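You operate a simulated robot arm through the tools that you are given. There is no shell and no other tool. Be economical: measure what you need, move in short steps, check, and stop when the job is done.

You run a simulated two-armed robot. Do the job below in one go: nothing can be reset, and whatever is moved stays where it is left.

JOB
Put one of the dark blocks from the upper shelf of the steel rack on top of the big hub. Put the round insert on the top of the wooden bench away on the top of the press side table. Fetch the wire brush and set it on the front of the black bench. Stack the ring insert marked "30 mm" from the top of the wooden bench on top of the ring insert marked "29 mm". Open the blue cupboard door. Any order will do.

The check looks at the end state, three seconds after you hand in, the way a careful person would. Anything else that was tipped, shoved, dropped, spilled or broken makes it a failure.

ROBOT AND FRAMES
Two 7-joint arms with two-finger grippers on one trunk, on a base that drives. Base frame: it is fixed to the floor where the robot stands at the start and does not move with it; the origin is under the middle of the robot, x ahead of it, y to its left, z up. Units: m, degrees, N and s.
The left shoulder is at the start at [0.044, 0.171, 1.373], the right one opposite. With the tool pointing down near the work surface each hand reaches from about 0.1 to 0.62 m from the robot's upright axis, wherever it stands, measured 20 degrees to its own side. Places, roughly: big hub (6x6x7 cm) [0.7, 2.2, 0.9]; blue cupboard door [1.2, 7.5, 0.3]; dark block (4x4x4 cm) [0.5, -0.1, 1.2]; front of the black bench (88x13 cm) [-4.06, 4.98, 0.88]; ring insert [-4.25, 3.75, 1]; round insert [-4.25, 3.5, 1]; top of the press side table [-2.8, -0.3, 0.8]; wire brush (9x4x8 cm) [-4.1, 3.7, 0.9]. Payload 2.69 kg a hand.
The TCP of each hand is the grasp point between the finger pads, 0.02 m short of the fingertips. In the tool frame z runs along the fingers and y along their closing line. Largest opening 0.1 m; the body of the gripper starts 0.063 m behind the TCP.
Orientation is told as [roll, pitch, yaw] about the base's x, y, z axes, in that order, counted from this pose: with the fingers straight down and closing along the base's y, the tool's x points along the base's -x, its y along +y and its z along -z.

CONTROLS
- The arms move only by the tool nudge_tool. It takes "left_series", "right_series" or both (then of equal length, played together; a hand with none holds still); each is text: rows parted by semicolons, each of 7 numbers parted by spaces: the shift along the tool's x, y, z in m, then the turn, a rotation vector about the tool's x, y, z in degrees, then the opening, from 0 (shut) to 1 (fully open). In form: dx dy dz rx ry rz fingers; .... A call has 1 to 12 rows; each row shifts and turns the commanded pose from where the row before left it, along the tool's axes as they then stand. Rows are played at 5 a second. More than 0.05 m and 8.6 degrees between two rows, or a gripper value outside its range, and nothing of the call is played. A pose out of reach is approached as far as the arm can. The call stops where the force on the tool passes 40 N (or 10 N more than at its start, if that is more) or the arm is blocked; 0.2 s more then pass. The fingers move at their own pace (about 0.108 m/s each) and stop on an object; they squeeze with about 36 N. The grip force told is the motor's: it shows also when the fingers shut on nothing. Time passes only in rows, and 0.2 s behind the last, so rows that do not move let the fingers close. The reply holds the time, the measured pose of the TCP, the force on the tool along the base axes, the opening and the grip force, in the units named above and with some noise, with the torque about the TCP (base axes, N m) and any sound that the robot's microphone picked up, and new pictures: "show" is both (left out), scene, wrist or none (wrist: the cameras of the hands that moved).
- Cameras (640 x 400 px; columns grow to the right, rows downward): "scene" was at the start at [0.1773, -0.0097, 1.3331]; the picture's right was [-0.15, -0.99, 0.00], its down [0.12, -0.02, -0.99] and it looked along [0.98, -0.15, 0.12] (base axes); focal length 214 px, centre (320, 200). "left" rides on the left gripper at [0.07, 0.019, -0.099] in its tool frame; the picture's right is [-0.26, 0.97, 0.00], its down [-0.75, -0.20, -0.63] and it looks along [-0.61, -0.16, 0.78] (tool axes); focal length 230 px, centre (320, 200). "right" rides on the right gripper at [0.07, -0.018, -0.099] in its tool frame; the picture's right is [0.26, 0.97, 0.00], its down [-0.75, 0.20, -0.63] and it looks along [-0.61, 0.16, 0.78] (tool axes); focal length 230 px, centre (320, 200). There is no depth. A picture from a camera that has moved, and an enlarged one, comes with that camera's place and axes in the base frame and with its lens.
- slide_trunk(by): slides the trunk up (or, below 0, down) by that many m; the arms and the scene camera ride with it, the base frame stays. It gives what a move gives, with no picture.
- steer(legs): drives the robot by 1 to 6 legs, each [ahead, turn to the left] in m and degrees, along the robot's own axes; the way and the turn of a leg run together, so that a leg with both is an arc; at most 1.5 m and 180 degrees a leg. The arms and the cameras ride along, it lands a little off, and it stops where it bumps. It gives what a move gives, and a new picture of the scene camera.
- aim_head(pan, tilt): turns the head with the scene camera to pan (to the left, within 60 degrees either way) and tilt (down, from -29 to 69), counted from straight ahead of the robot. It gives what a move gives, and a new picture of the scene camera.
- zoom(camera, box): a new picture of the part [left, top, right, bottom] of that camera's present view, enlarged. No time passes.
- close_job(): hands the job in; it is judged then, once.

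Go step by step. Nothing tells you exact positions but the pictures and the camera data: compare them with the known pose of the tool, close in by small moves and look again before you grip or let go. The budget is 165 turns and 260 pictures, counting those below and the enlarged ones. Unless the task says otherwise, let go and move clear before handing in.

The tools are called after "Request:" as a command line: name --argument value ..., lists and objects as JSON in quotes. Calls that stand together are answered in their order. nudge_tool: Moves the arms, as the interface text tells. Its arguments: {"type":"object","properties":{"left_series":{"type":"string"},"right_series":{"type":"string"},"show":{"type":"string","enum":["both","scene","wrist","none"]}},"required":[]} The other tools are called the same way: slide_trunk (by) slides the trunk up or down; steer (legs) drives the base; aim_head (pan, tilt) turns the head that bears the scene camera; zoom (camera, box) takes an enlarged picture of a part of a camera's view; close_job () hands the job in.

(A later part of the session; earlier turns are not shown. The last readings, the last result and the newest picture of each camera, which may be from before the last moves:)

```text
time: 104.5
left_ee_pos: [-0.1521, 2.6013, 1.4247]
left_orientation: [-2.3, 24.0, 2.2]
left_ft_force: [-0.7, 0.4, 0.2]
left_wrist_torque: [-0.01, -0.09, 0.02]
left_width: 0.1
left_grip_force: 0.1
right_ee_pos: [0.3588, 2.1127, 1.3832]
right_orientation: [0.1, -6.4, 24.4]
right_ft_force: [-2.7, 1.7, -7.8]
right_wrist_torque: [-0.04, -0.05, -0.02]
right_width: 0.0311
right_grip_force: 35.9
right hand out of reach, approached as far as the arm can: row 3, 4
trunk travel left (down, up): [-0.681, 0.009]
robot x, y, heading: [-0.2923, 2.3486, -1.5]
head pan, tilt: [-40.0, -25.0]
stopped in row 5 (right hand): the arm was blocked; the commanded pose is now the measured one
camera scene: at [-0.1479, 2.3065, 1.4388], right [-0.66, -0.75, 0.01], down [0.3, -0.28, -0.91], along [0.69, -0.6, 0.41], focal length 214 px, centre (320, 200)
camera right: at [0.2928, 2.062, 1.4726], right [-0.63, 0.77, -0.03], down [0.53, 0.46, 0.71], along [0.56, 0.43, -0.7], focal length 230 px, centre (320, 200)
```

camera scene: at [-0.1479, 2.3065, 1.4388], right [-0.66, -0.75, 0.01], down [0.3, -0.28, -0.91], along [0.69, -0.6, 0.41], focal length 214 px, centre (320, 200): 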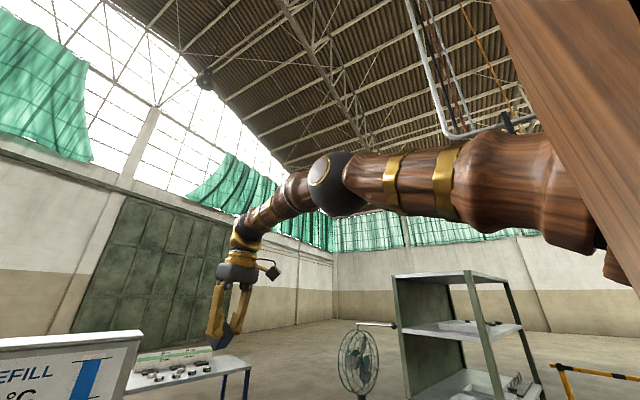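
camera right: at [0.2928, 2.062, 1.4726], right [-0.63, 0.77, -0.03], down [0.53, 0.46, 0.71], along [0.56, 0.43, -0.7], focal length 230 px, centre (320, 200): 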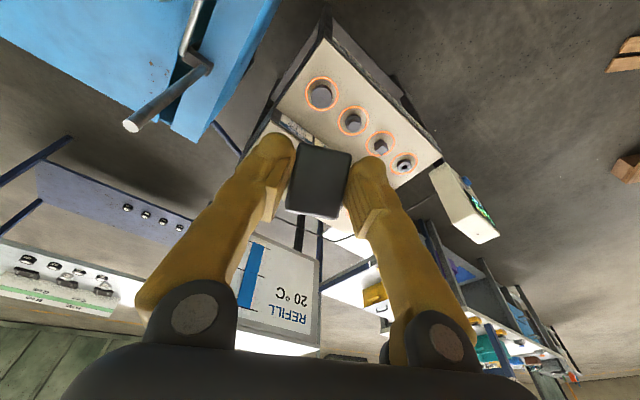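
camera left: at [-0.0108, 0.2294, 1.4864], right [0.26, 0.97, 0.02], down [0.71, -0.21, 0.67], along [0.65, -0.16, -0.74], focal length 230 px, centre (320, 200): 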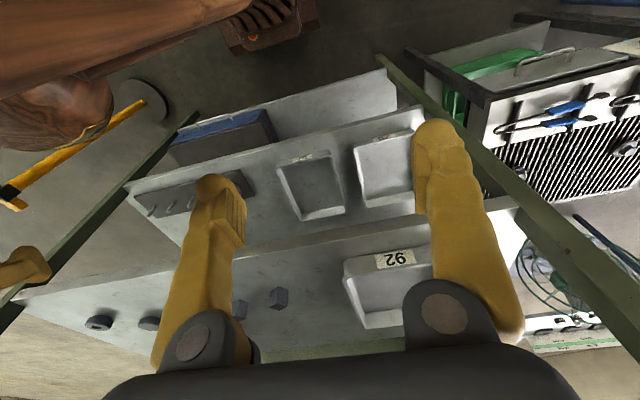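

The elbow is bent upward now. I'll bring the hand back toward the body while it is in this good posture.

Request:
nudge_tool --right_series "0.04 -0.01 0 0 0 0 0; 0.04 -0.01 0 0 0 0 0; 0.04 -0.01 0 0 0 0 0; 0.04 -0.01 0.01 0 0 0 0; 0 0 0.04 0 0 0 0; 0 0 0.04 0 0 0 0; 0 0 0.04 0 0 0 0; 0 0 0 0 0 0 0" --left_series "-0.04 0.01 0.01 0 -5 0 1; -0.04 0.01 0.01 0 -5 0 1; -0.04 0 0.01 0 -5 0 1; -0.04 0 0.01 0 -5 0 1; -0.04 0 0.01 0 -4 0 1; 0 0 0 0 0 0 1; 0 0 0 0 0 0 1; 0 0 0 0 0 0 1" --show "scene"

```text
time: 104.8
left_ee_pos: [-0.1501, 2.6022, 1.4248]
left_orientation: [-2.8, 21.8, 2.8]
left_ft_force: [-0.8, -0.4, -0.2]
left_wrist_torque: [0.0, -0.06, 0.0]
left_width: 0.0999
left_grip_force: 0.1
left hand out of reach, approached as far as the arm can: row 1
right_ee_pos: [0.3287, 2.1001, 1.4048]
right_orientation: [-1.2, -9.3, 24.4]
right_ft_force: [-1.6, -0.1, -5.5]
right_wrist_torque: [-0.02, -0.02, 0.05]
right_width: 0.031
right_grip_force: 36.2
trunk travel left (down, up): [-0.681, 0.009]
robot x, y, heading: [-0.2933, 2.3512, -1.5]
head pan, tilt: [-40.0, -25.0]
stopped in row 1 (right hand): the arm was blocked; the commanded pose is now the measured one
camera scene: at [-0.149, 2.3042, 1.4387], right [-0.66, -0.75, 0.01], down [0.3, -0.28, -0.91], along [0.69, -0.6, 0.41], focal length 214 px, centre (320, 200)
```

scene: 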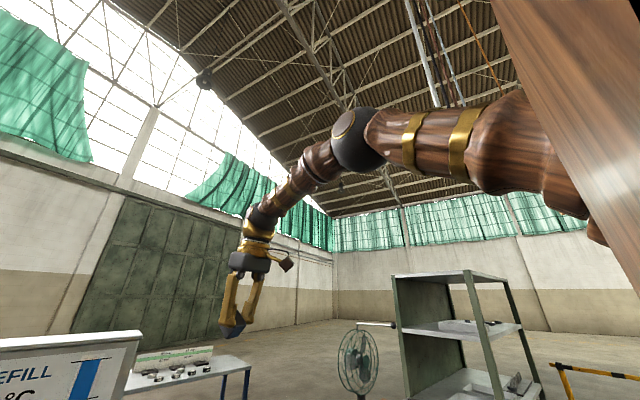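

The elbow is rising properly. I'll go on with gentler steps, one hand at a time.

Request:
nudge_tool --right_series "0 0 0 0 0 0 0; 0.02 0 0 0 0 0 0; 0.02 0 0 0 0 0 0; 0.02 0 0 0 0 0 0; 0.02 0 0.01 0 0 0 0; 0.02 0 0.02 0 0 0 0; 0 0 0.03 0 0 0 0; 0 0 0.03 0 0 0 0; 0 0 0.03 0 0 0 0; 0 0 0 0 0 0 0; 0 0 0 0 0 0 0" --show "none"

Request:
nudge_tool --left_series "0 0 0 0 0 0 1; -0.03 0.005 0 0 -4 0 1; -0.03 0.005 0 0 -4 0 1; -0.03 0 0 0 -4 0 1; -0.03 0 0 0 -4 0 1; -0.03 0 0.02 0 -4 0 1; -0.02 0 0.02 0 0 0 1; 0 0 0 0 0 0 1; 0 0 0 0 0 0 1" --show "scene"

```text
time: 105.1
left_ee_pos: [-0.155, 2.602, 1.4306]
left_orientation: [-4.7, 24.3, 4.3]
left_ft_force: [0.7, 0.4, 0.2]
left_wrist_torque: [0.01, -0.02, 0.02]
left_width: 0.0999
left_grip_force: 0.1
right_ee_pos: [0.3133, 2.1022, 1.4132]
right_orientation: [-1.6, -10.0, 24.5]
right_ft_force: [-0.3, 0.2, -4.7]
right_wrist_torque: [-0.05, 0.05, -0.01]
right_width: 0.0311
right_grip_force: 35.8
trunk travel left (down, up): [-0.681, 0.009]
robot x, y, heading: [-0.2936, 2.3494, -1.5]
head pan, tilt: [-40.0, -25.0]
stopped in row 1 (right hand): the arm was blocked; the commanded pose is now the measured one
```

```text
time: 105.5
left_ee_pos: [-0.1705, 2.5995, 1.439]
left_orientation: [-6.7, 26.7, 5.6]
left_ft_force: [0.4, -0.9, -0.9]
left_wrist_torque: [-0.01, -0.03, 0.04]
left_width: 0.1
left_grip_force: 0.0
right_ee_pos: [0.2868, 2.1037, 1.4253]
right_orientation: [-2.1, -11.0, 24.6]
right_ft_force: [-0.6, 1.3, -3.6]
right_wrist_torque: [0.0, 0.0, 0.02]
right_width: 0.0307
right_grip_force: 35.8
trunk travel left (down, up): [-0.681, 0.009]
robot x, y, heading: [-0.2909, 2.3492, -1.4]
head pan, tilt: [-40.0, -25.0]
stopped in row 1 (right hand): the arm was blocked; the commanded pose is now the measured one
camera scene: at [-0.1474, 2.3059, 1.4386], right [-0.66, -0.75, 0.01], down [0.3, -0.28, -0.91], along [0.69, -0.6, 0.41], focal length 214 px, centre (320, 200)
```

scene: 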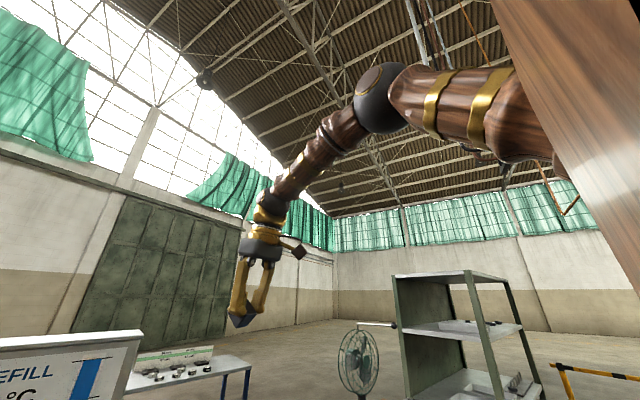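

The right arm keeps relaxing toward a bent-elbow posture, which is useful. I'll let it settle and then move on.

Request:
nudge_tool --right_series "0 0 0 0 0 0 0; 0 0 0 0 0 0 0; 0 0 0 0 0 0 0" --show "none"

Request:
nudge_tool --right_series "0.01 0 0.03 0 0 0 0; 0.01 0 0.03 0 0 0 0; 0.01 0 0.03 0 0 0 0; 0.01 0 0.03 0 0 0 0; 0 0 0 0 0 0 0" --show "none"

Request:
nudge_tool --left_series "-0.03 0.005 0 0 0 0 1; -0.03 0.005 0 0 0 0 1; -0.03 0 0 0 0 0 1; -0.03 0 0 0 0 0 1; -0.03 0 0.02 0 0 0 1; 0 0 0 0 0 0 1" --show "none"

```text
time: 105.8
left_ee_pos: [-0.1699, 2.5975, 1.4397]
left_orientation: [-8.4, 26.0, 7.0]
left_ft_force: [60.5, 13.0, -112.6]
left_wrist_torque: [-5.36, -3.47, -3.85]
left_width: 0.0999
left_grip_force: 0.1
right_ee_pos: [0.2658, 2.103, 1.4354]
right_orientation: [-2.5, -11.8, 24.8]
right_ft_force: [-0.4, -0.7, -3.5]
right_wrist_torque: [-0.02, 0.02, -0.01]
right_width: 0.0313
right_grip_force: 35.9
trunk travel left (down, up): [-0.681, 0.009]
robot x, y, heading: [-0.2968, 2.3503, -1.6]
head pan, tilt: [-40.0, -25.0]
stopped in row 1 (right hand): the arm was blocked; the commanded pose is now the measured one
```

```text
time: 107.0
left_ee_pos: [-0.1704, 2.5986, 1.4406]
left_orientation: [-8.2, 26.0, 6.9]
left_ft_force: [74.2, 8.4, -89.1]
left_wrist_torque: [-4.13, -2.98, -4.41]
left_width: 0.0988
left_grip_force: 0.0
right_ee_pos: [0.2563, 2.0927, 1.308]
right_orientation: [-2.5, -11.8, 24.7]
right_ft_force: [-0.9, 0.1, -2.9]
right_wrist_torque: [-0.05, 0.05, 0.03]
right_width: 0.031
right_grip_force: 36.4
trunk travel left (down, up): [-0.681, 0.009]
robot x, y, heading: [-0.2923, 2.3501, -1.3]
head pan, tilt: [-40.0, -25.0]
```

```text
time: 108.4
left_ee_pos: [-0.0637, 2.6175, 1.3545]
left_orientation: [-7.0, 25.6, 5.2]
left_ft_force: [0.2, -0.3, 0.2]
left_wrist_torque: [-0.03, 0.01, -0.01]
left_width: 0.1
left_grip_force: 0.1
right_ee_pos: [0.2567, 2.0937, 1.3084]
right_orientation: [-2.5, -11.8, 24.6]
right_ft_force: [-0.8, 0.0, -3.4]
right_wrist_torque: [-0.02, 0.03, -0.01]
right_width: 0.0311
right_grip_force: 35.9
trunk travel left (down, up): [-0.681, 0.009]
robot x, y, heading: [-0.2921, 2.3536, -1.2]
head pan, tilt: [-40.0, -25.0]
```

Both arms respond properly again. I'll level the left hand into a comfortable pose and restore the right tilt to -57° gradually.

Request:
nudge_tool --left_series "-0.02 0 0.02 0 -6 0 1; -0.02 0 0.02 0 -6 0 1; -0.02 0 0.02 0 -6 0 1; -0.02 0 0.02 0 -6 0 1; -0.02 0 0.02 0 0 0 1; -0.02 0 0.02 0 0 0 1; 0 0 0 0 0 0 1; 0 0 0 0 0 0 1" --right_series "0 0 0.02 0 -7 0 0; 0 0 0.02 0 -7 0 0; 0 0 0.02 0 -7 0 0; 0 0 0.02 0 -7 0 0; 0 0 0 0 -7 0 0; 0 0 0 0 -7 0 0; 0 0 0 0 -3.4 0 0; 0 0 0 0 0 0 0" --show "none"

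Request:
aim_head --pan -5 --tilt 30

```text
time: 110.2
left_ee_pos: [0.0283, 2.6171, 1.2173]
left_orientation: [-6.2, 2.0, 8.4]
left_ft_force: [0.1, -0.6, -1.0]
left_wrist_torque: [0.01, 0.0, 0.01]
left_width: 0.1002
left_grip_force: 0.0
right_ee_pos: [0.2862, 2.1014, 1.2355]
right_orientation: [-4.3, -57.1, 27.7]
right_ft_force: [-0.4, 0.5, -3.4]
right_wrist_torque: [-0.01, 0.08, 0.01]
right_width: 0.0311
right_grip_force: 35.9
trunk travel left (down, up): [-0.681, 0.009]
robot x, y, heading: [-0.2958, 2.354, -1.4]
head pan, tilt: [-40.0, -25.0]
```

```text
time: 111.4
left_ee_pos: [0.0275, 2.6161, 1.2163]
left_orientation: [-6.2, 2.0, 8.4]
left_ft_force: [0.2, 0.0, 0.1]
left_wrist_torque: [0.01, -0.04, 0.02]
left_width: 0.1
left_grip_force: 0.0
right_ee_pos: [0.2853, 2.102, 1.2358]
right_orientation: [-4.4, -57.1, 27.8]
right_ft_force: [0.2, -0.3, -3.0]
right_wrist_torque: [-0.04, 0.03, 0.0]
right_width: 0.031
right_grip_force: 36.1
trunk travel left (down, up): [-0.681, 0.009]
robot x, y, heading: [-0.2919, 2.3494, -1.2]
head pan, tilt: [-5.0, 30.0]
camera scene: at [-0.1103, 2.3421, 1.3538], right [-0.11, -0.99, 0.0], down [-0.51, 0.06, -0.86], along [0.85, -0.1, -0.51], focal length 214 px, centre (320, 200)
```

scene: 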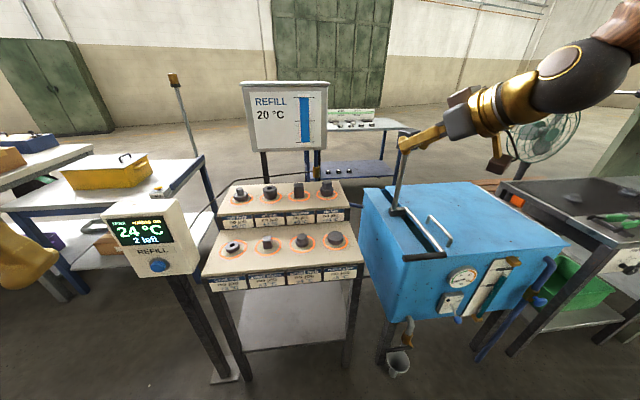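

No drift now, and the posture is good. I'll reduce yaw, shift the hand left in line with the hub and away from the tank's pole, then drive in.

Request:
nudge_tool --right_series "0 0.02 0 5.3 0 4.1 0; 0 0.02 0 5.3 0 4.1 0; 0 0.035 0 0 0 0 0; 0 0.035 0 0 0 0 0; 0 0 0 0 0 0 0; 0 0 0 0 0 0 0" --show "none"

Request:
steer --legs '[[0.3, 0]]'

```text
time: 112.8
left_ee_pos: [0.0287, 2.6174, 1.2167]
left_orientation: [-6.3, 2.0, 8.5]
left_ft_force: [0.1, 0.9, -1.2]
left_wrist_torque: [0.0, 0.0, 0.02]
left_width: 0.1
left_grip_force: 0.1
right_ee_pos: [0.2588, 2.2083, 1.2324]
right_orientation: [-2.3, -57.6, 12.9]
right_ft_force: [-1.1, 0.0, -3.2]
right_wrist_torque: [-0.03, 0.07, 0.02]
right_width: 0.0311
right_grip_force: 36.2
trunk travel left (down, up): [-0.681, 0.009]
robot x, y, heading: [-0.299, 2.3514, -1.2]
head pan, tilt: [-5.0, 30.0]
```

```text
time: 114.9
left_ee_pos: [0.3271, 2.6073, 1.2168]
left_orientation: [-6.1, 1.9, 8.0]
left_ft_force: [-0.1, 0.4, -0.1]
left_wrist_torque: [0.02, -0.01, 0.0]
left_width: 0.1
left_grip_force: 0.1
right_ee_pos: [0.5555, 2.1956, 1.2326]
right_orientation: [-2.3, -57.5, 12.6]
right_ft_force: [-0.2, 0.4, -3.4]
right_wrist_torque: [0.01, 0.07, 0.01]
right_width: 0.0308
right_grip_force: 36.4
trunk travel left (down, up): [-0.681, 0.009]
robot x, y, heading: [0.0035, 2.3444, -1.9]
head pan, tilt: [-5.0, 30.0]
camera scene: at [0.1871, 2.3331, 1.3537], right [-0.12, -0.99, 0.0], down [-0.51, 0.06, -0.86], along [0.85, -0.1, -0.52], focal length 214 px, centre (320, 200)
```

scene: 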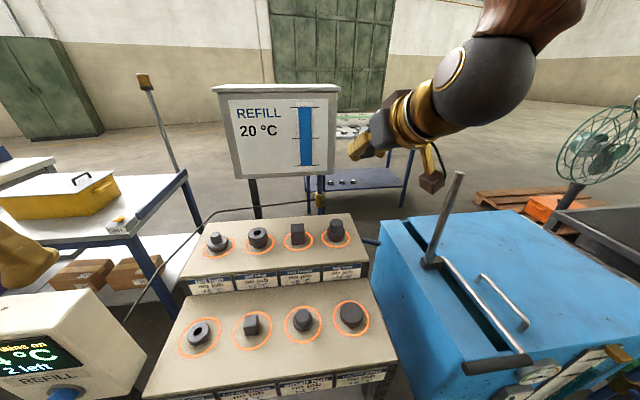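

The hub is at about (0.71, 2.22). I'll lower the trunk 18 cm, then look at it with the scene and wrist cameras.

Request:
slide_trunk --by -0.18

Request:
zoom --camera "scene" --box '[220, 60, 460, 210]'

Request:
zoom --camera "right" --box '[0, 0, 640, 400]'

```text
time: 116.9
left_ee_pos: [0.3064, 2.6071, 1.0417]
left_orientation: [-6.4, 1.2, 8.1]
left_ft_force: [-0.7, -0.2, 0.0]
left_wrist_torque: [0.03, 0.02, 0.02]
left_width: 0.1001
left_grip_force: 0.0
right_ee_pos: [0.5359, 2.196, 1.0625]
right_orientation: [-2.8, -58.5, 13.0]
right_ft_force: [0.1, -1.0, -3.8]
right_wrist_torque: [0.01, 0.07, -0.03]
right_width: 0.0309
right_grip_force: 35.7
trunk travel left (down, up): [-0.501, 0.189]
robot x, y, heading: [0.0023, 2.3438, -1.9]
head pan, tilt: [-5.0, 30.0]
```

```text
2.67 times, centred on (340, 135) of scene
camera zoom: at [0.1837, 2.3333, 1.1738], right [-0.12, -0.99, 0.0], down [-0.51, 0.06, -0.86], along [0.85, -0.1, -0.52], focal length 572 px, centre (267, 373)
```

zoom: 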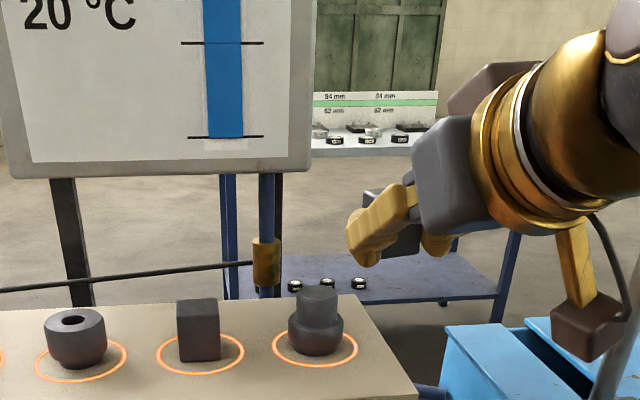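

```text
1.00 times, centred on (320, 200) of right (not enlarged: the box is as wide or as high as the picture)
camera zoom: at [0.4205, 2.1554, 1.0534], right [-0.31, 0.92, -0.24], down [-0.18, 0.19, 0.96], along [0.93, 0.34, 0.11], focal length 230 px, centre (320, 200)
```

zoom: 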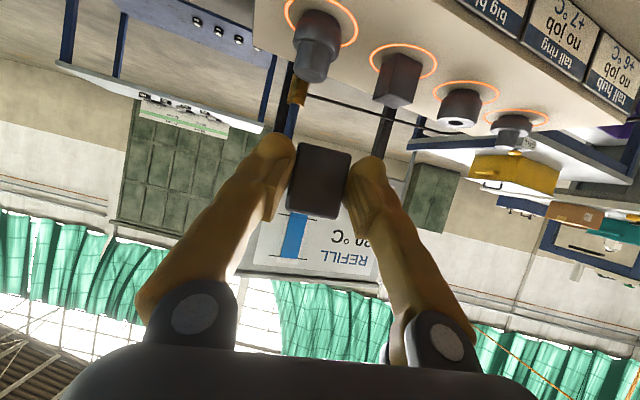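

Both cameras agree that the hub top is at (0.719, 2.214, 0.939). I'll move to about 3 cm above it.

Request:
nudge_tool --right_series "-0.0072 -0.0046 0.0377 0 0 0 0; -0.0072 -0.0046 0.0377 0 0 0 0; -0.0072 -0.0046 0.0377 0 0 0 0; -0.0072 -0.0046 0.0377 0 0 0 0; -0.0072 -0.0046 0.0377 0 1 0 0; 0 0 0 0 0 0 0; 0 0 0 0 0 0 0" --show "wrist"

Request:
zoom --camera "scene" --box '[260, 100, 440, 220]'

```text
time: 118.5
left_ee_pos: [0.308, 2.6068, 1.0425]
left_orientation: [-6.5, 1.1, 8.0]
left_ft_force: [-0.1, -0.3, -1.3]
left_wrist_torque: [0.01, -0.03, 0.0]
left_width: 0.0999
left_grip_force: 0.1
right_ee_pos: [0.716, 2.2051, 0.9965]
right_orientation: [-2.7, -57.5, 12.8]
right_ft_force: [-0.3, 0.6, -3.3]
right_wrist_torque: [-0.02, 0.08, 0.02]
right_width: 0.031
right_grip_force: 35.7
trunk travel left (down, up): [-0.501, 0.189]
robot x, y, heading: [0.0042, 2.3444, -1.8]
head pan, tilt: [-5.0, 30.0]
camera right: at [0.6008, 2.1644, 0.9889], right [-0.31, 0.92, -0.24], down [-0.17, 0.2, 0.97], along [0.94, 0.34, 0.09], focal length 230 px, centre (320, 200)
```

right: 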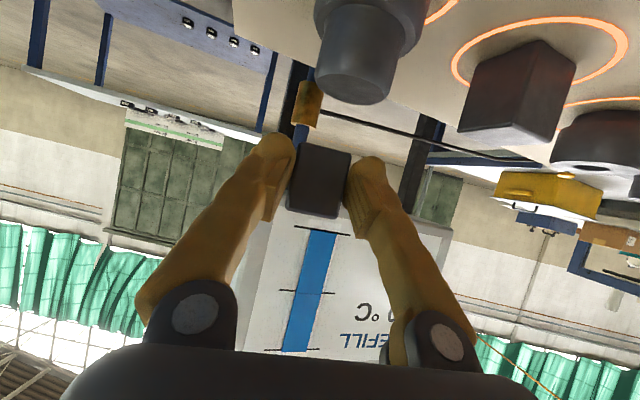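

```text
3.33 times, centred on (350, 160) of scene
camera zoom: at [0.1842, 2.3333, 1.1736], right [-0.12, -0.99, 0.0], down [-0.51, 0.06, -0.86], along [0.85, -0.1, -0.52], focal length 715 px, centre (220, 333)
```

zoom: 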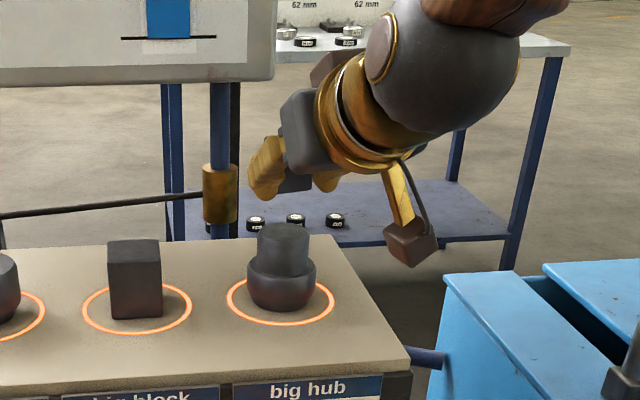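

The block is aligned over the hub in both views. I'll descend slowly and watch the force.

Request:
nudge_tool --right_series "0.0084 0.002 0.0054 0 0 0 0; 0.0084 0.002 0.0054 0 0 0 0; 0.0034 0 0.0021 0 0 0 0; 0 0 0 0 0 0 0; 0 0 0 0 0 0 0" --show "none"

Request:
zoom --camera "scene" --box '[290, 130, 410, 210]'

Request:
zoom --camera "right" --box '[220, 0, 480, 220]'

```text
time: 119.7
left_ee_pos: [0.3078, 2.6072, 1.0424]
left_orientation: [-6.5, 1.1, 8.1]
left_ft_force: [0.8, 0.2, -0.2]
left_wrist_torque: [-0.03, -0.01, 0.0]
left_width: 0.0999
left_grip_force: 0.1
right_ee_pos: [0.7169, 2.2083, 0.9699]
right_orientation: [-2.7, -57.4, 12.8]
right_ft_force: [-0.1, 0.0, -2.9]
right_wrist_torque: [0.0, 0.07, 0.0]
right_width: 0.031
right_grip_force: 36.1
trunk travel left (down, up): [-0.501, 0.189]
robot x, y, heading: [0.0017, 2.3447, -1.7]
head pan, tilt: [-5.0, 30.0]
```

```text
5.00 times, centred on (350, 170) of scene
camera zoom: at [0.1838, 2.3333, 1.1737], right [-0.12, -0.99, 0.0], down [-0.51, 0.06, -0.86], along [0.85, -0.1, -0.52], focal length 1072 px, centre (170, 350)
```

zoom: 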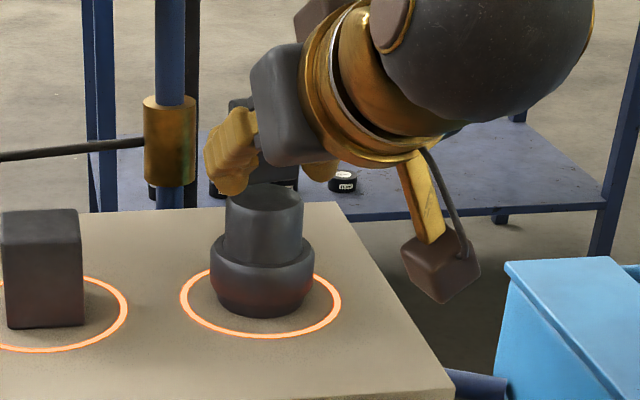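

```text
1.82 times, centred on (350, 110) of right
camera zoom: at [0.6011, 2.1676, 0.9641], right [-0.31, 0.92, -0.24], down [-0.17, 0.2, 0.97], along [0.94, 0.34, 0.09], focal length 418 px, centre (266, 364)
```

zoom: 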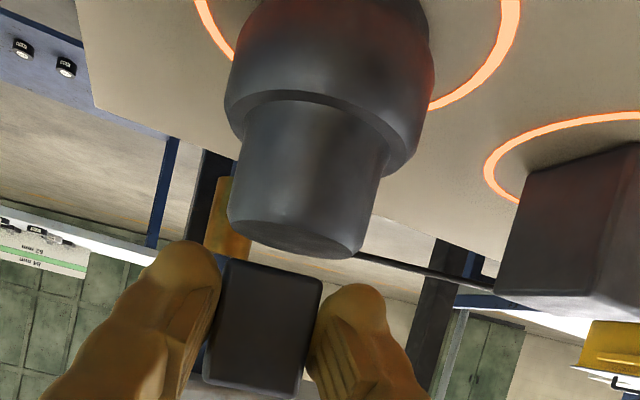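

It is well aligned, with about 1 cm of gap left. I'll descend in small steps until contact.

Request:
nudge_tool --right_series "0.0034 0.002 0.0021 0 0 0 0; 0.0025 0 0.0016 0 0 0 0; 0 0 0 0 0 0 0; 0 0 0 0 0 0 0" --show "none"

Request:
zoom --camera "right" --box '[220, 0, 480, 220]'

```text
time: 120.7
left_ee_pos: [0.3072, 2.608, 1.042]
left_orientation: [-6.4, 1.1, 8.1]
left_ft_force: [-0.1, -0.5, -1.2]
left_wrist_torque: [0.02, -0.02, 0.01]
left_width: 0.0997
left_grip_force: 0.0
right_ee_pos: [0.7166, 2.2103, 0.9632]
right_orientation: [-2.7, -57.5, 12.7]
right_ft_force: [0.2, 0.0, -3.9]
right_wrist_torque: [-0.03, 0.12, 0.01]
right_width: 0.0309
right_grip_force: 35.1
trunk travel left (down, up): [-0.501, 0.189]
robot x, y, heading: [0.0061, 2.3462, -1.6]
head pan, tilt: [-5.0, 30.0]
```

```text
1.82 times, centred on (350, 110) of right
camera zoom: at [0.601, 2.1694, 0.9566], right [-0.31, 0.92, -0.24], down [-0.17, 0.2, 0.97], along [0.94, 0.34, 0.09], focal length 418 px, centre (266, 364)
```

zoom: 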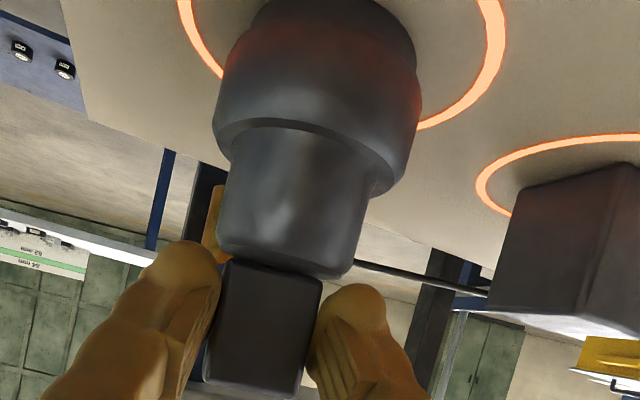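

Request:
nudge_tool --right_series "0 0.003 0 0 0 0 0; 0.0017 0 0.0011 0 0 0 0; 0.0017 0 0.0011 0 0 0 0; 0 0 0 0 0 0 0; 0 0 0 0 0 0 0" --show "none"

Request:
zoom --camera "right" --box '[220, 0, 480, 220]'

```text
time: 121.9
left_ee_pos: [0.3053, 2.6071, 1.0428]
left_orientation: [-6.4, 1.1, 8.1]
left_ft_force: [0.6, 0.4, -0.1]
left_wrist_torque: [0.0, 0.0, -0.02]
left_width: 0.0999
left_grip_force: 0.0
right_ee_pos: [0.7164, 2.2124, 0.9612]
right_orientation: [-2.9, -57.8, 12.9]
right_ft_force: [0.7, 0.4, 10.4]
right_wrist_torque: [0.19, -0.03, 0.02]
right_width: 0.031
right_grip_force: 36.0
trunk travel left (down, up): [-0.501, 0.189]
robot x, y, heading: [0.003, 2.3426, -1.6]
head pan, tilt: [-5.0, 30.0]
```

```text
1.82 times, centred on (350, 110) of right
camera zoom: at [0.601, 2.1717, 0.9544], right [-0.31, 0.92, -0.24], down [-0.17, 0.2, 0.96], along [0.94, 0.34, 0.1], focal length 418 px, centre (266, 364)
```

zoom: 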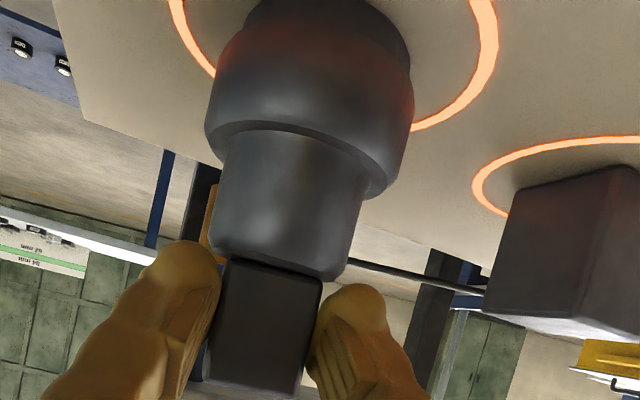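

Contact is felt at 10 N upward. Releasing and backing away along the tool axis.

Request:
nudge_tool --right_series "0 0 0 0 0 0 0.5; 0 0 0 0 0 0 0.8; 0 0 0 0 0 0 0.8; 0 0 -0.02 0 0 0 0.8; 0 0 -0.03 0 0 0 0.8; 0 0 -0.04 0 0 0 0.8; 0 0 -0.04 0 0 0 0.8; 0 0 0 0 0 0 0.8" --show "scene"

Request:
zoom --camera "scene" --box '[280, 120, 400, 200]'

```text
time: 123.7
left_ee_pos: [0.3074, 2.6076, 1.0425]
left_orientation: [-6.4, 1.1, 8.1]
left_ft_force: [0.2, 0.3, -0.3]
left_wrist_torque: [0.02, 0.02, 0.04]
left_width: 0.1001
left_grip_force: 0.1
right_ee_pos: [0.6071, 2.196, 1.0272]
right_orientation: [-2.7, -57.5, 12.9]
right_ft_force: [0.6, 0.1, -0.2]
right_wrist_torque: [0.01, 0.0, 0.0]
right_width: 0.0798
right_grip_force: 0.1
trunk travel left (down, up): [-0.501, 0.189]
robot x, y, heading: [0.0045, 2.3428, -1.9]
head pan, tilt: [-5.0, 30.0]
camera scene: at [0.1841, 2.3332, 1.1736], right [-0.12, -0.99, 0.0], down [-0.51, 0.06, -0.86], along [0.85, -0.1, -0.52], focal length 214 px, centre (320, 200)
```

scene: 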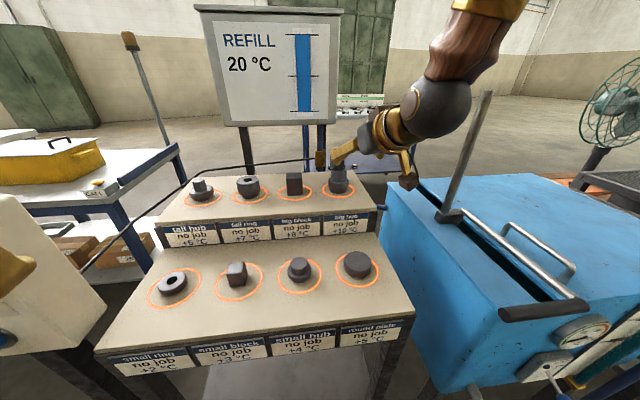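

```text
5.00 times, centred on (340, 160) of scene
camera zoom: at [0.1841, 2.3332, 1.1736], right [-0.12, -0.99, 0.0], down [-0.51, 0.06, -0.86], along [0.85, -0.1, -0.52], focal length 1072 px, centre (220, 400)
```

zoom: 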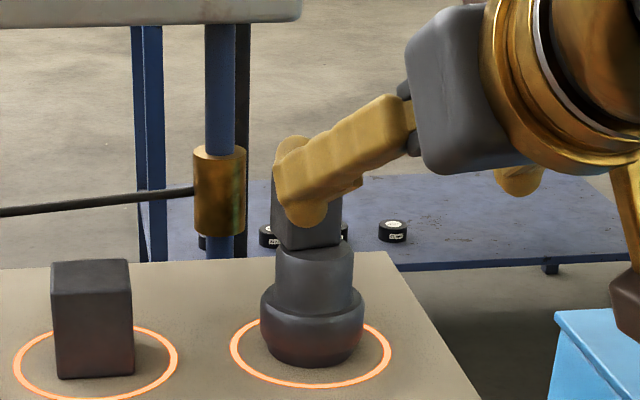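

The block is standing on the hub. I'll back the robot away and verify.

Request:
steer --legs '[[-0.4, 0]]'

Request:
zoom --camera "scene" --box '[220, 80, 400, 210]'

```text
time: 126.1
left_ee_pos: [-0.0882, 2.6189, 1.0424]
left_orientation: [-6.4, 1.2, 8.2]
left_ft_force: [0.0, -0.2, -0.3]
left_wrist_torque: [0.0, -0.01, 0.03]
left_width: 0.1
left_grip_force: 0.0
right_ee_pos: [0.2123, 2.2072, 1.0282]
right_orientation: [-2.7, -57.6, 12.8]
right_ft_force: [-1.3, 0.0, 0.4]
right_wrist_torque: [-0.01, 0.01, -0.03]
right_width: 0.08
right_grip_force: 0.1
trunk travel left (down, up): [-0.501, 0.189]
robot x, y, heading: [-0.3914, 2.3558, -2.0]
head pan, tilt: [-5.0, 30.0]
camera scene: at [-0.2115, 2.3455, 1.1739], right [-0.12, -0.99, 0.0], down [-0.51, 0.06, -0.86], along [0.85, -0.1, -0.51], focal length 214 px, centre (320, 200)
```

scene: 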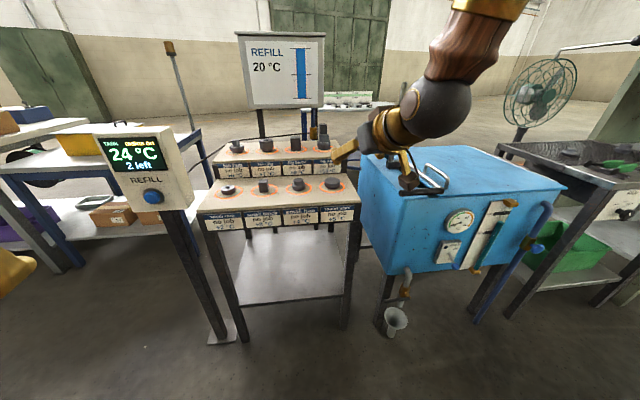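

```text
3.08 times, centred on (310, 145) of scene
camera zoom: at [-0.2115, 2.3455, 1.1739], right [-0.12, -0.99, 0.0], down [-0.51, 0.06, -0.86], along [0.85, -0.1, -0.51], focal length 660 px, centre (351, 369)
```

zoom: 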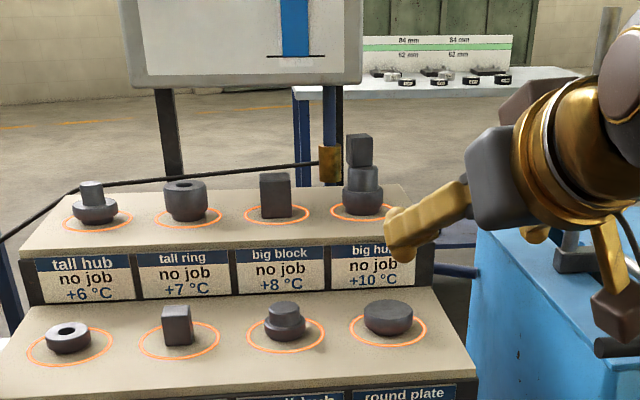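

The block stands squarely on the big hub, so that part is done. Next I'll fold the right arm to a compact tool-down pose and look up the aisle toward the blue cupboard.

Request:
nudge_tool --right_series "0 0 -0.03 0 7 0 1; 0 0 -0.03 0 7 0 1; 0 0 -0.03 0 7 0 1; 0 0 -0.03 0 7 0 1; 0.01 0 -0.02 0 7 0 1; 0.02 0 0 0 7 0 1; 0.02 0 0 0 7 0 1; 0.02 0 0 0 7 0 1; 0.02 -0.02 0 0 0 0 1; 0.02 -0.02 0 0 0 0 1; 0 0 0 0 0 0 1" --left_series "0 0 0 0 0 0 1; 0 0 0 0 0 0 1; 0 0 0 0 0 0 1; 0 0 0 0 0 0 1; 0 0 0 0 0 0 1; 0 0 0 0 0 0 1; 0 0 0 0 0 0 1; 0 0 0 0 0 0 1; 0 0 0 0 0 0 1; 0 0 0 0 0 0 1; 0 0 0 0 0 0 1" --show "none"

Request:
steer --legs '[[-0.1, 0], [0, 92]]'

Request:
aim_head --pan 0 --tilt 8

```text
time: 128.5
left_ee_pos: [-0.1016, 2.6189, 1.0465]
left_orientation: [-6.7, 0.2, 8.2]
left_ft_force: [0.4, 0.4, -0.9]
left_wrist_torque: [0.0, -0.02, -0.01]
left_width: 0.0998
left_grip_force: 0.1
right_ee_pos: [0.0022, 2.1318, 1.1131]
right_orientation: [-1.7, -2.4, 10.5]
right_ft_force: [0.1, -0.4, 0.9]
right_wrist_torque: [-0.04, 0.0, 0.01]
right_width: 0.1
right_grip_force: 0.1
trunk travel left (down, up): [-0.501, 0.189]
robot x, y, heading: [-0.3873, 2.3602, -2.0]
head pan, tilt: [-5.0, 30.0]
```

```text
time: 133.7
left_ee_pos: [-0.7654, 2.6343, 1.0478]
left_orientation: [-6.7, 0.1, 101.1]
left_ft_force: [-0.2, 0.1, -0.1]
left_wrist_torque: [0.03, 0.01, 0.0]
left_width: 0.1
left_grip_force: 0.1
right_ee_pos: [-0.2836, 2.7624, 1.1131]
right_orientation: [-1.7, -2.5, 103.3]
right_ft_force: [-0.2, -0.4, 0.6]
right_wrist_torque: [0.02, 0.02, 0.03]
right_width: 0.1
right_grip_force: 0.0
trunk travel left (down, up): [-0.501, 0.189]
robot x, y, heading: [-0.4807, 2.3603, 91.3]
head pan, tilt: [-5.0, 30.0]
camera scene: at [-0.4759, 2.5428, 1.1738], right [1.0, -0.07, 0.0], down [-0.03, -0.51, -0.86], along [0.06, 0.86, -0.51], focal length 214 px, centre (320, 200)
```

scene: 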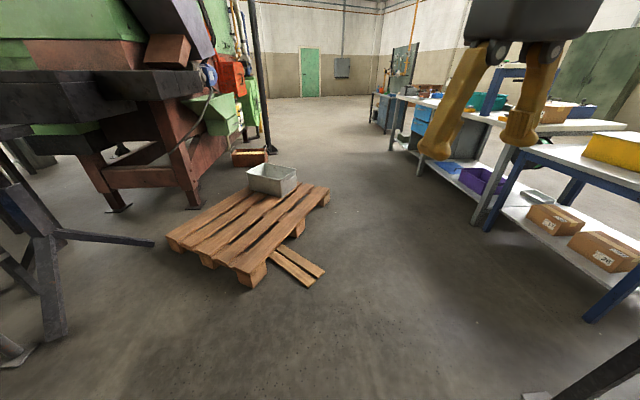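

```text
time: 134.6
left_ee_pos: [-0.7706, 2.6388, 1.0541]
left_orientation: [-6.5, -2.9, 101.7]
left_ft_force: [1.0, -0.1, 0.1]
left_wrist_torque: [-0.02, 0.02, 0.02]
left_width: 0.1
left_grip_force: 0.1
right_ee_pos: [-0.2839, 2.7472, 1.118]
right_orientation: [-1.9, -3.3, 103.3]
right_ft_force: [0.6, 0.4, 0.4]
right_wrist_torque: [-0.02, 0.04, -0.03]
right_width: 0.1
right_grip_force: 0.0
trunk travel left (down, up): [-0.501, 0.189]
robot x, y, heading: [-0.4821, 2.359, 91.2]
head pan, tilt: [0.0, 8.0]
camera scene: at [-0.4835, 2.5466, 1.2091], right [1.0, 0.02, 0.0], down [0.0, -0.16, -0.99], along [-0.02, 0.99, -0.16], focal length 214 px, centre (320, 200)
```

scene: 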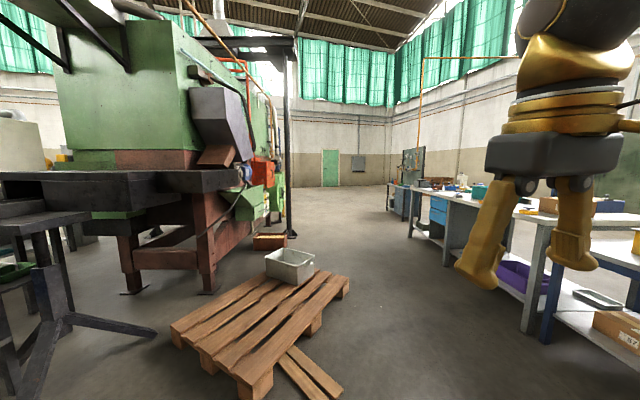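

The aisle continues between the pallet on the left and the benches on the right. I'll drive diagonally between the pallet and the display post, then up toward y≈5.4.

Request:
steer --legs '[[0, -28], [1.5, 0], [0.2, 0], [0, 27], [1.5, 0]]'

Request:
aim_head --pan -30 --tilt 20

```text
time: 153.0
left_ee_pos: [-0.0785, 5.6473, 1.055]
left_orientation: [-6.7, -3.0, 102.5]
left_ft_force: [0.1, 0.3, 0.1]
left_wrist_torque: [0.01, -0.03, -0.01]
left_width: 0.1001
left_grip_force: 0.0
right_ee_pos: [0.4087, 5.7616, 1.1189]
right_orientation: [-1.8, -3.3, 104.1]
right_ft_force: [-0.5, 1.0, -0.2]
right_wrist_torque: [-0.02, -0.02, 0.01]
right_width: 0.1
right_grip_force: 0.0
trunk travel left (down, up): [-0.501, 0.189]
robot x, y, heading: [0.2164, 5.3738, 91.8]
head pan, tilt: [0.0, 8.0]
camera scene: at [0.212, 5.5589, 1.2093], right [1.0, 0.03, 0.0], down [0.01, -0.16, -0.99], along [-0.03, 0.99, -0.16], focal length 214 px, centre (320, 200)
```

scene: 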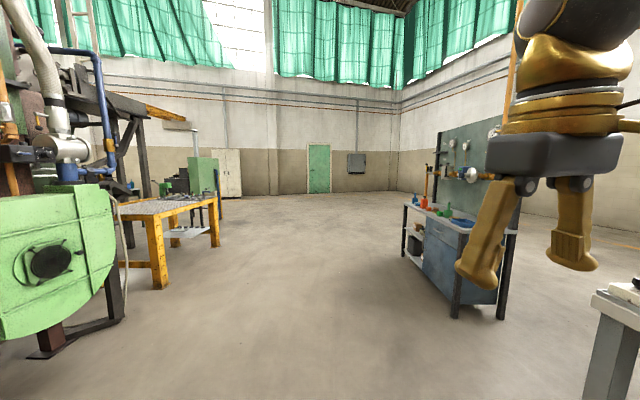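

```text
time: 153.9
left_ee_pos: [-0.0889, 5.6602, 1.0647]
left_orientation: [-6.4, -7.2, 103.2]
left_ft_force: [-0.4, 0.2, -0.9]
left_wrist_torque: [-0.01, 0.0, -0.01]
left_width: 0.1
left_grip_force: 0.1
right_ee_pos: [0.4096, 5.7452, 1.1234]
right_orientation: [-2.0, -4.1, 104.1]
right_ft_force: [-0.4, 0.0, 0.2]
right_wrist_torque: [-0.06, 0.01, -0.01]
right_width: 0.1
right_grip_force: 0.0
trunk travel left (down, up): [-0.501, 0.189]
robot x, y, heading: [0.217, 5.3766, 91.9]
head pan, tilt: [-30.0, 20.0]
camera scene: at [0.2588, 5.5487, 1.1899], right [0.88, -0.47, 0.01], down [-0.16, -0.32, -0.93], along [0.44, 0.82, -0.36], focal length 214 px, centre (320, 200)
```

scene: 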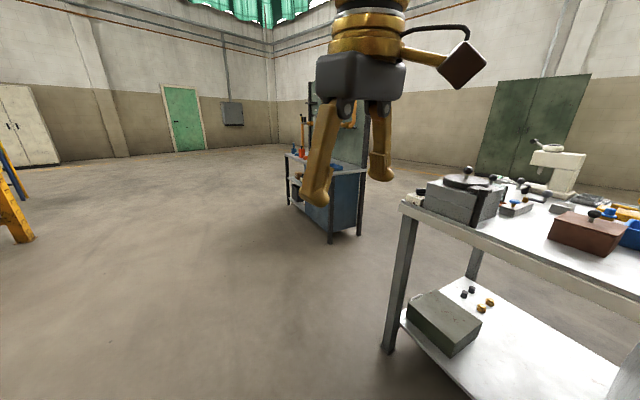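

The cupboard is under the farther bench with the tool board. I'll drive closer and look at its front.

Request:
steer --legs '[[1.2, 0]]'

Request:
aim_head --pan -40 --tilt 30

```text
time: 160.1
left_ee_pos: [-0.1537, 6.8624, 1.0647]
left_orientation: [-6.4, -7.3, 105.0]
left_ft_force: [0.4, 0.2, 0.3]
left_wrist_torque: [0.01, 0.0, -0.02]
left_width: 0.0999
left_grip_force: 0.1
right_ee_pos: [0.3418, 6.9616, 1.1246]
right_orientation: [-2.1, -4.2, 105.8]
right_ft_force: [-0.5, -0.1, -0.1]
right_wrist_torque: [-0.04, 0.02, 0.0]
right_width: 0.1001
right_grip_force: 0.1
trunk travel left (down, up): [-0.501, 0.189]
robot x, y, heading: [0.1636, 6.5858, 93.7]
head pan, tilt: [-30.0, 20.0]
camera scene: at [0.1975, 6.762, 1.19], right [0.9, -0.45, 0.01], down [-0.15, -0.32, -0.93], along [0.42, 0.83, -0.36], focal length 214 px, centre (320, 200)
```

scene: 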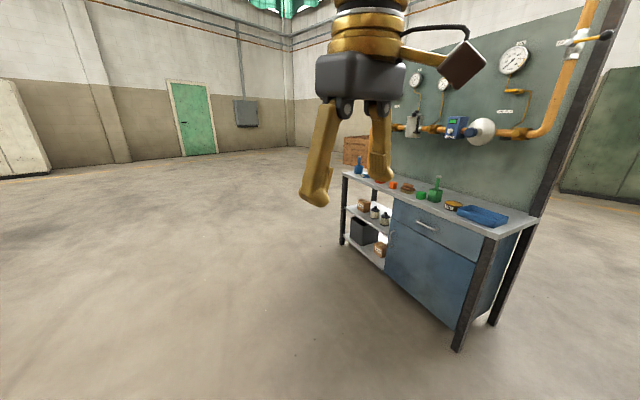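

```text
time: 160.8
left_ee_pos: [-0.1659, 6.8738, 1.0799]
left_orientation: [-6.1, -11.9, 105.5]
left_ft_force: [1.1, 0.0, 0.6]
left_wrist_torque: [0.04, -0.03, -0.03]
left_width: 0.1
left_grip_force: 0.1
right_ee_pos: [0.3433, 6.9432, 1.1297]
right_orientation: [-2.4, -5.2, 105.7]
right_ft_force: [-0.7, -0.1, -0.2]
right_wrist_torque: [0.04, 0.02, -0.02]
right_width: 0.1002
right_grip_force: 0.1
trunk travel left (down, up): [-0.501, 0.189]
robot x, y, heading: [0.1611, 6.5879, 93.5]
head pan, tilt: [-40.0, 30.0]
camera scene: at [0.2099, 6.7495, 1.1744], right [0.8, -0.59, 0.01], down [-0.3, -0.42, -0.86], along [0.52, 0.69, -0.51], focal length 214 px, centre (320, 200)
```

scene: 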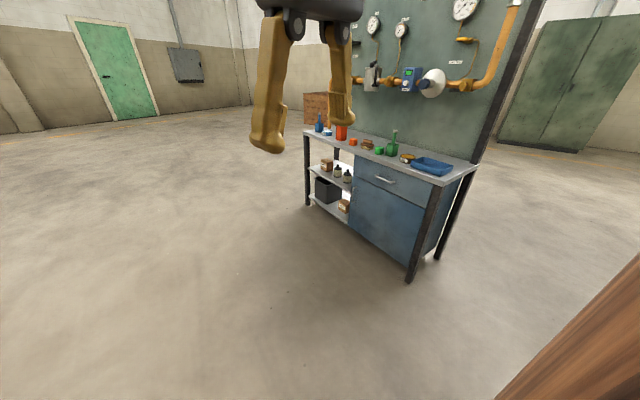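

The cupboard has a drawer above and a door below. I'll zoom in to find the door's handle.

Request:
zoom --camera "scene" --box '[290, 110, 490, 290]'

```text
2.22 times, centred on (390, 200) of scene
camera zoom: at [0.2099, 6.7495, 1.1744], right [0.8, -0.59, 0.01], down [-0.3, -0.42, -0.86], along [0.52, 0.69, -0.51], focal length 477 px, centre (164, 200)
```

zoom: 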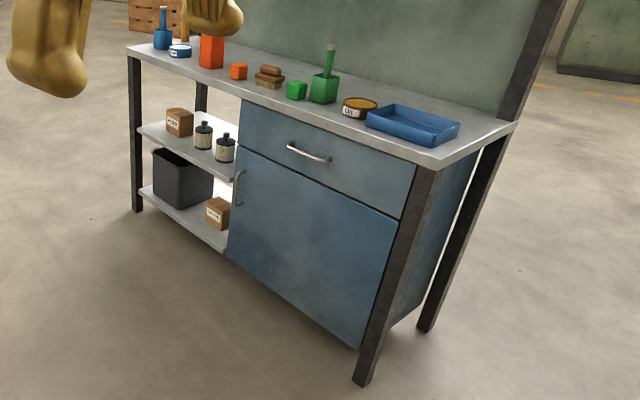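

The door has a vertical bar handle at about (1.20, 7.685, 0.37–0.48) and is hinged at its -y side (y≈7.19). I'll place the robot in front, a bit left of the handle, and lower the trunk.

Request:
steer --legs '[[0, -18], [1.33, 0], [0, -75]]'

Request:
slide_trunk --by -0.4

Request:
aim_head --pan -12 --tilt 25

```text
time: 171.8
left_ee_pos: [0.8055, 8.1727, 1.0724]
left_orientation: [-6.7, -8.0, 11.0]
left_ft_force: [-0.1, 0.0, 0.6]
left_wrist_torque: [0.0, -0.01, 0.0]
left_width: 0.1001
left_grip_force: 0.2
right_ee_pos: [0.8477, 7.6638, 1.1293]
right_orientation: [-2.4, -5.2, 11.7]
right_ft_force: [0.3, -0.1, 0.0]
right_wrist_torque: [-0.01, 0.04, 0.02]
right_width: 0.1
right_grip_force: 0.1
trunk travel left (down, up): [-0.501, 0.189]
robot x, y, heading: [0.5039, 7.8748, -0.6]
head pan, tilt: [-40.0, 30.0]
camera scene: at [0.6617, 7.8189, 1.1742], right [-0.65, -0.76, 0.01], down [-0.39, 0.33, -0.86], along [0.65, -0.56, -0.51], focal length 214 px, centre (320, 200)
```

scene: 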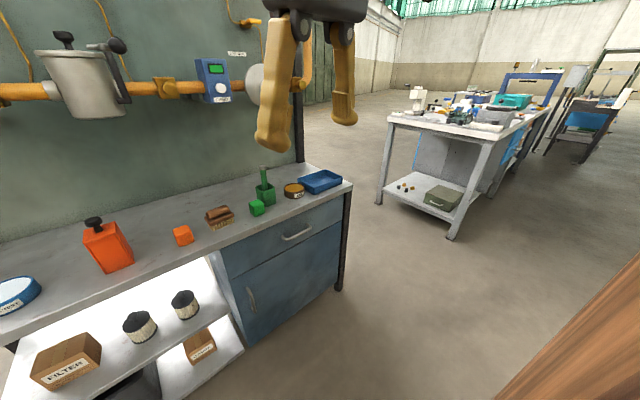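

```text
time: 175.7
left_ee_pos: [0.8058, 8.1781, 0.6824]
left_orientation: [-6.7, -11.2, 11.5]
left_ft_force: [-0.2, 0.5, 0.5]
left_wrist_torque: [0.0, 0.01, -0.01]
left_width: 0.1002
left_grip_force: 0.1
right_ee_pos: [0.8296, 7.6638, 0.7336]
right_orientation: [-2.7, -6.1, 11.7]
right_ft_force: [0.1, 0.5, 0.0]
right_wrist_torque: [-0.01, 0.03, -0.01]
right_width: 0.0996
right_grip_force: 0.0
trunk travel left (down, up): [-0.101, 0.589]
robot x, y, heading: [0.5035, 7.8772, -0.5]
head pan, tilt: [-40.0, 30.0]
```

```text
time: 176.6
left_ee_pos: [0.8062, 8.1792, 0.6824]
left_orientation: [-6.5, -11.3, 11.6]
left_ft_force: [0.0, 0.6, 0.6]
left_wrist_torque: [-0.01, 0.0, 0.05]
left_width: 0.1
left_grip_force: 0.1
right_ee_pos: [0.8296, 7.6643, 0.7349]
right_orientation: [-2.6, -6.0, 11.7]
right_ft_force: [0.5, -0.7, -0.7]
right_wrist_torque: [0.02, 0.03, 0.03]
right_width: 0.1001
right_grip_force: 0.1
trunk travel left (down, up): [-0.101, 0.589]
robot x, y, heading: [0.5053, 7.8782, -0.8]
head pan, tilt: [-12.0, 25.0]
camera scene: at [0.6763, 7.8577, 0.7818], right [-0.22, -0.98, 0.0], down [-0.43, 0.09, -0.9], along [0.88, -0.2, -0.44], focal length 214 px, centre (320, 200)
```

scene: 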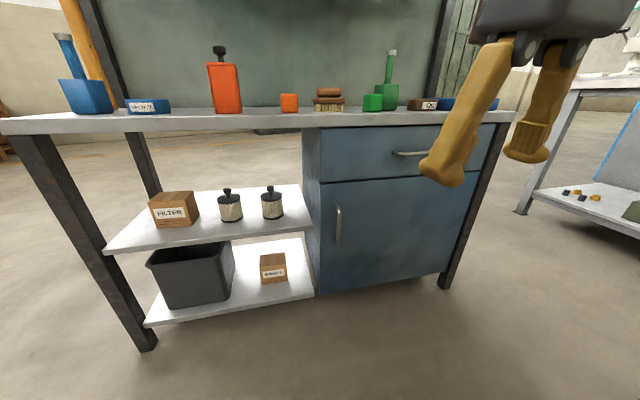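

The handle is confirmed at about (1.205, 7.68, 0.425). I'll tilt the right hand forward while lowering it toward that height.

Request:
nudge_tool --right_series "-0.0173 0 0.027 0 -7 0 1; -0.0139 0 0.0289 0 -7 0 1; -0.0102 0 0.0303 0 -7 0 1; -0.0065 0 0.0313 0 -7 0 1; -0.0026 0 0.0319 0 -7 0 1; 0.0013 0 0.032 0 -7 0 1; 0.0052 0 0.0316 0 -7 0 1; 0.0091 0 0.0307 0 -7 0 1; 0 0 0 0 0 0 1; 0 0 0 0 0 0 1" --show "both"

```text
time: 178.8
left_ee_pos: [0.8064, 8.1795, 0.683]
left_orientation: [-6.5, -11.2, 11.5]
left_ft_force: [0.6, 0.0, 0.0]
left_wrist_torque: [0.0, -0.05, -0.01]
left_width: 0.0997
left_grip_force: 0.1
right_ee_pos: [0.989, 7.6884, 0.5344]
right_orientation: [-5.4, -61.9, 16.2]
right_ft_force: [-0.2, -0.4, 0.1]
right_wrist_torque: [0.04, -0.01, -0.01]
right_width: 0.1001
right_grip_force: 0.0
trunk travel left (down, up): [-0.101, 0.589]
robot x, y, heading: [0.506, 7.8765, -0.7]
head pan, tilt: [-12.0, 25.0]
camera scene: at [0.6763, 7.8578, 0.7818], right [-0.22, -0.98, 0.0], down [-0.43, 0.09, -0.9], along [0.88, -0.2, -0.44], focal length 214 px, centre (320, 200)
camera right: at [0.874, 7.6447, 0.5186], right [-0.31, 0.91, -0.27], down [-0.25, 0.2, 0.95], along [0.92, 0.36, 0.17], focal length 230 px, centre (320, 200)
```

scene: 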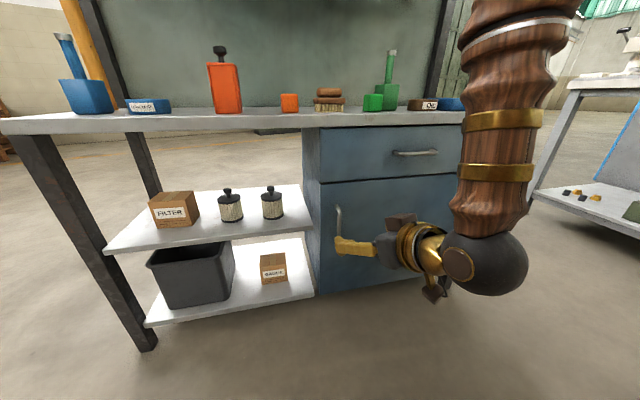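
right: 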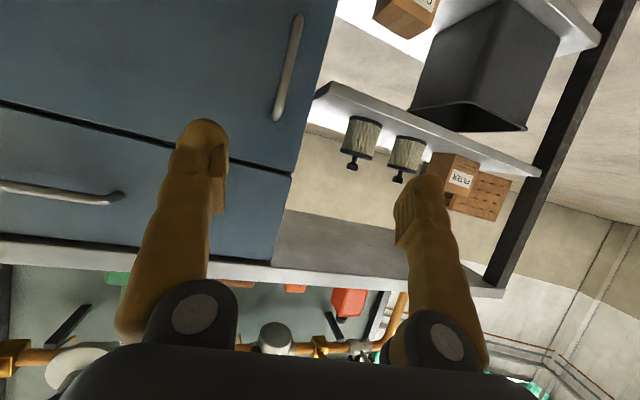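

The handle shows clearly in the wrist view and agrees with my estimate. I'll move to a point 10 cm short of it at the right height.

Request:
nudge_tool --right_series "0.0112 -0.0167 0.0343 0 0 0 1; 0.0112 -0.0167 0.0343 0 0 0 1; 0.0112 -0.0167 0.0343 0 0 0 1; 0.0112 -0.0167 0.0343 0 0 0 1; 0 0 0 0 0 0 1; 0 0 0 0 0 0 1" --show "wrist"

```text
time: 180.2
left_ee_pos: [0.8076, 8.1793, 0.6822]
left_orientation: [-6.6, -11.2, 11.5]
left_ft_force: [-0.6, 0.1, 0.0]
left_wrist_torque: [-0.01, 0.0, 0.0]
left_width: 0.1
left_grip_force: 0.0
right_ee_pos: [1.1012, 7.6382, 0.4356]
right_orientation: [-5.4, -61.9, 16.2]
right_ft_force: [-1.1, 0.0, 0.4]
right_wrist_torque: [0.01, -0.02, 0.01]
right_width: 0.0999
right_grip_force: 0.1
trunk travel left (down, up): [-0.101, 0.589]
robot x, y, heading: [0.5031, 7.8768, -0.6]
head pan, tilt: [-12.0, 25.0]
camera right: at [0.9869, 7.5947, 0.4196], right [-0.31, 0.91, -0.27], down [-0.25, 0.2, 0.95], along [0.92, 0.36, 0.17], focal length 230 px, centre (320, 200)
```

right: 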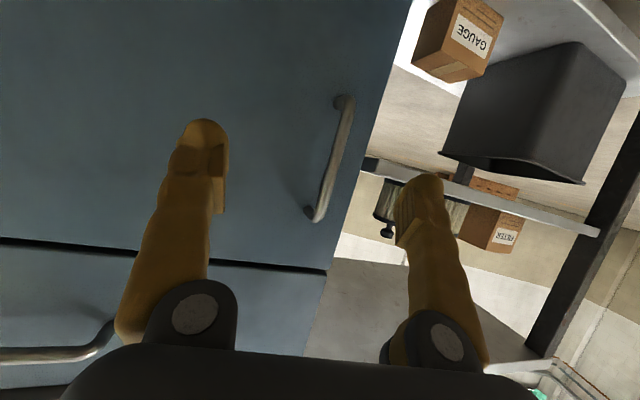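

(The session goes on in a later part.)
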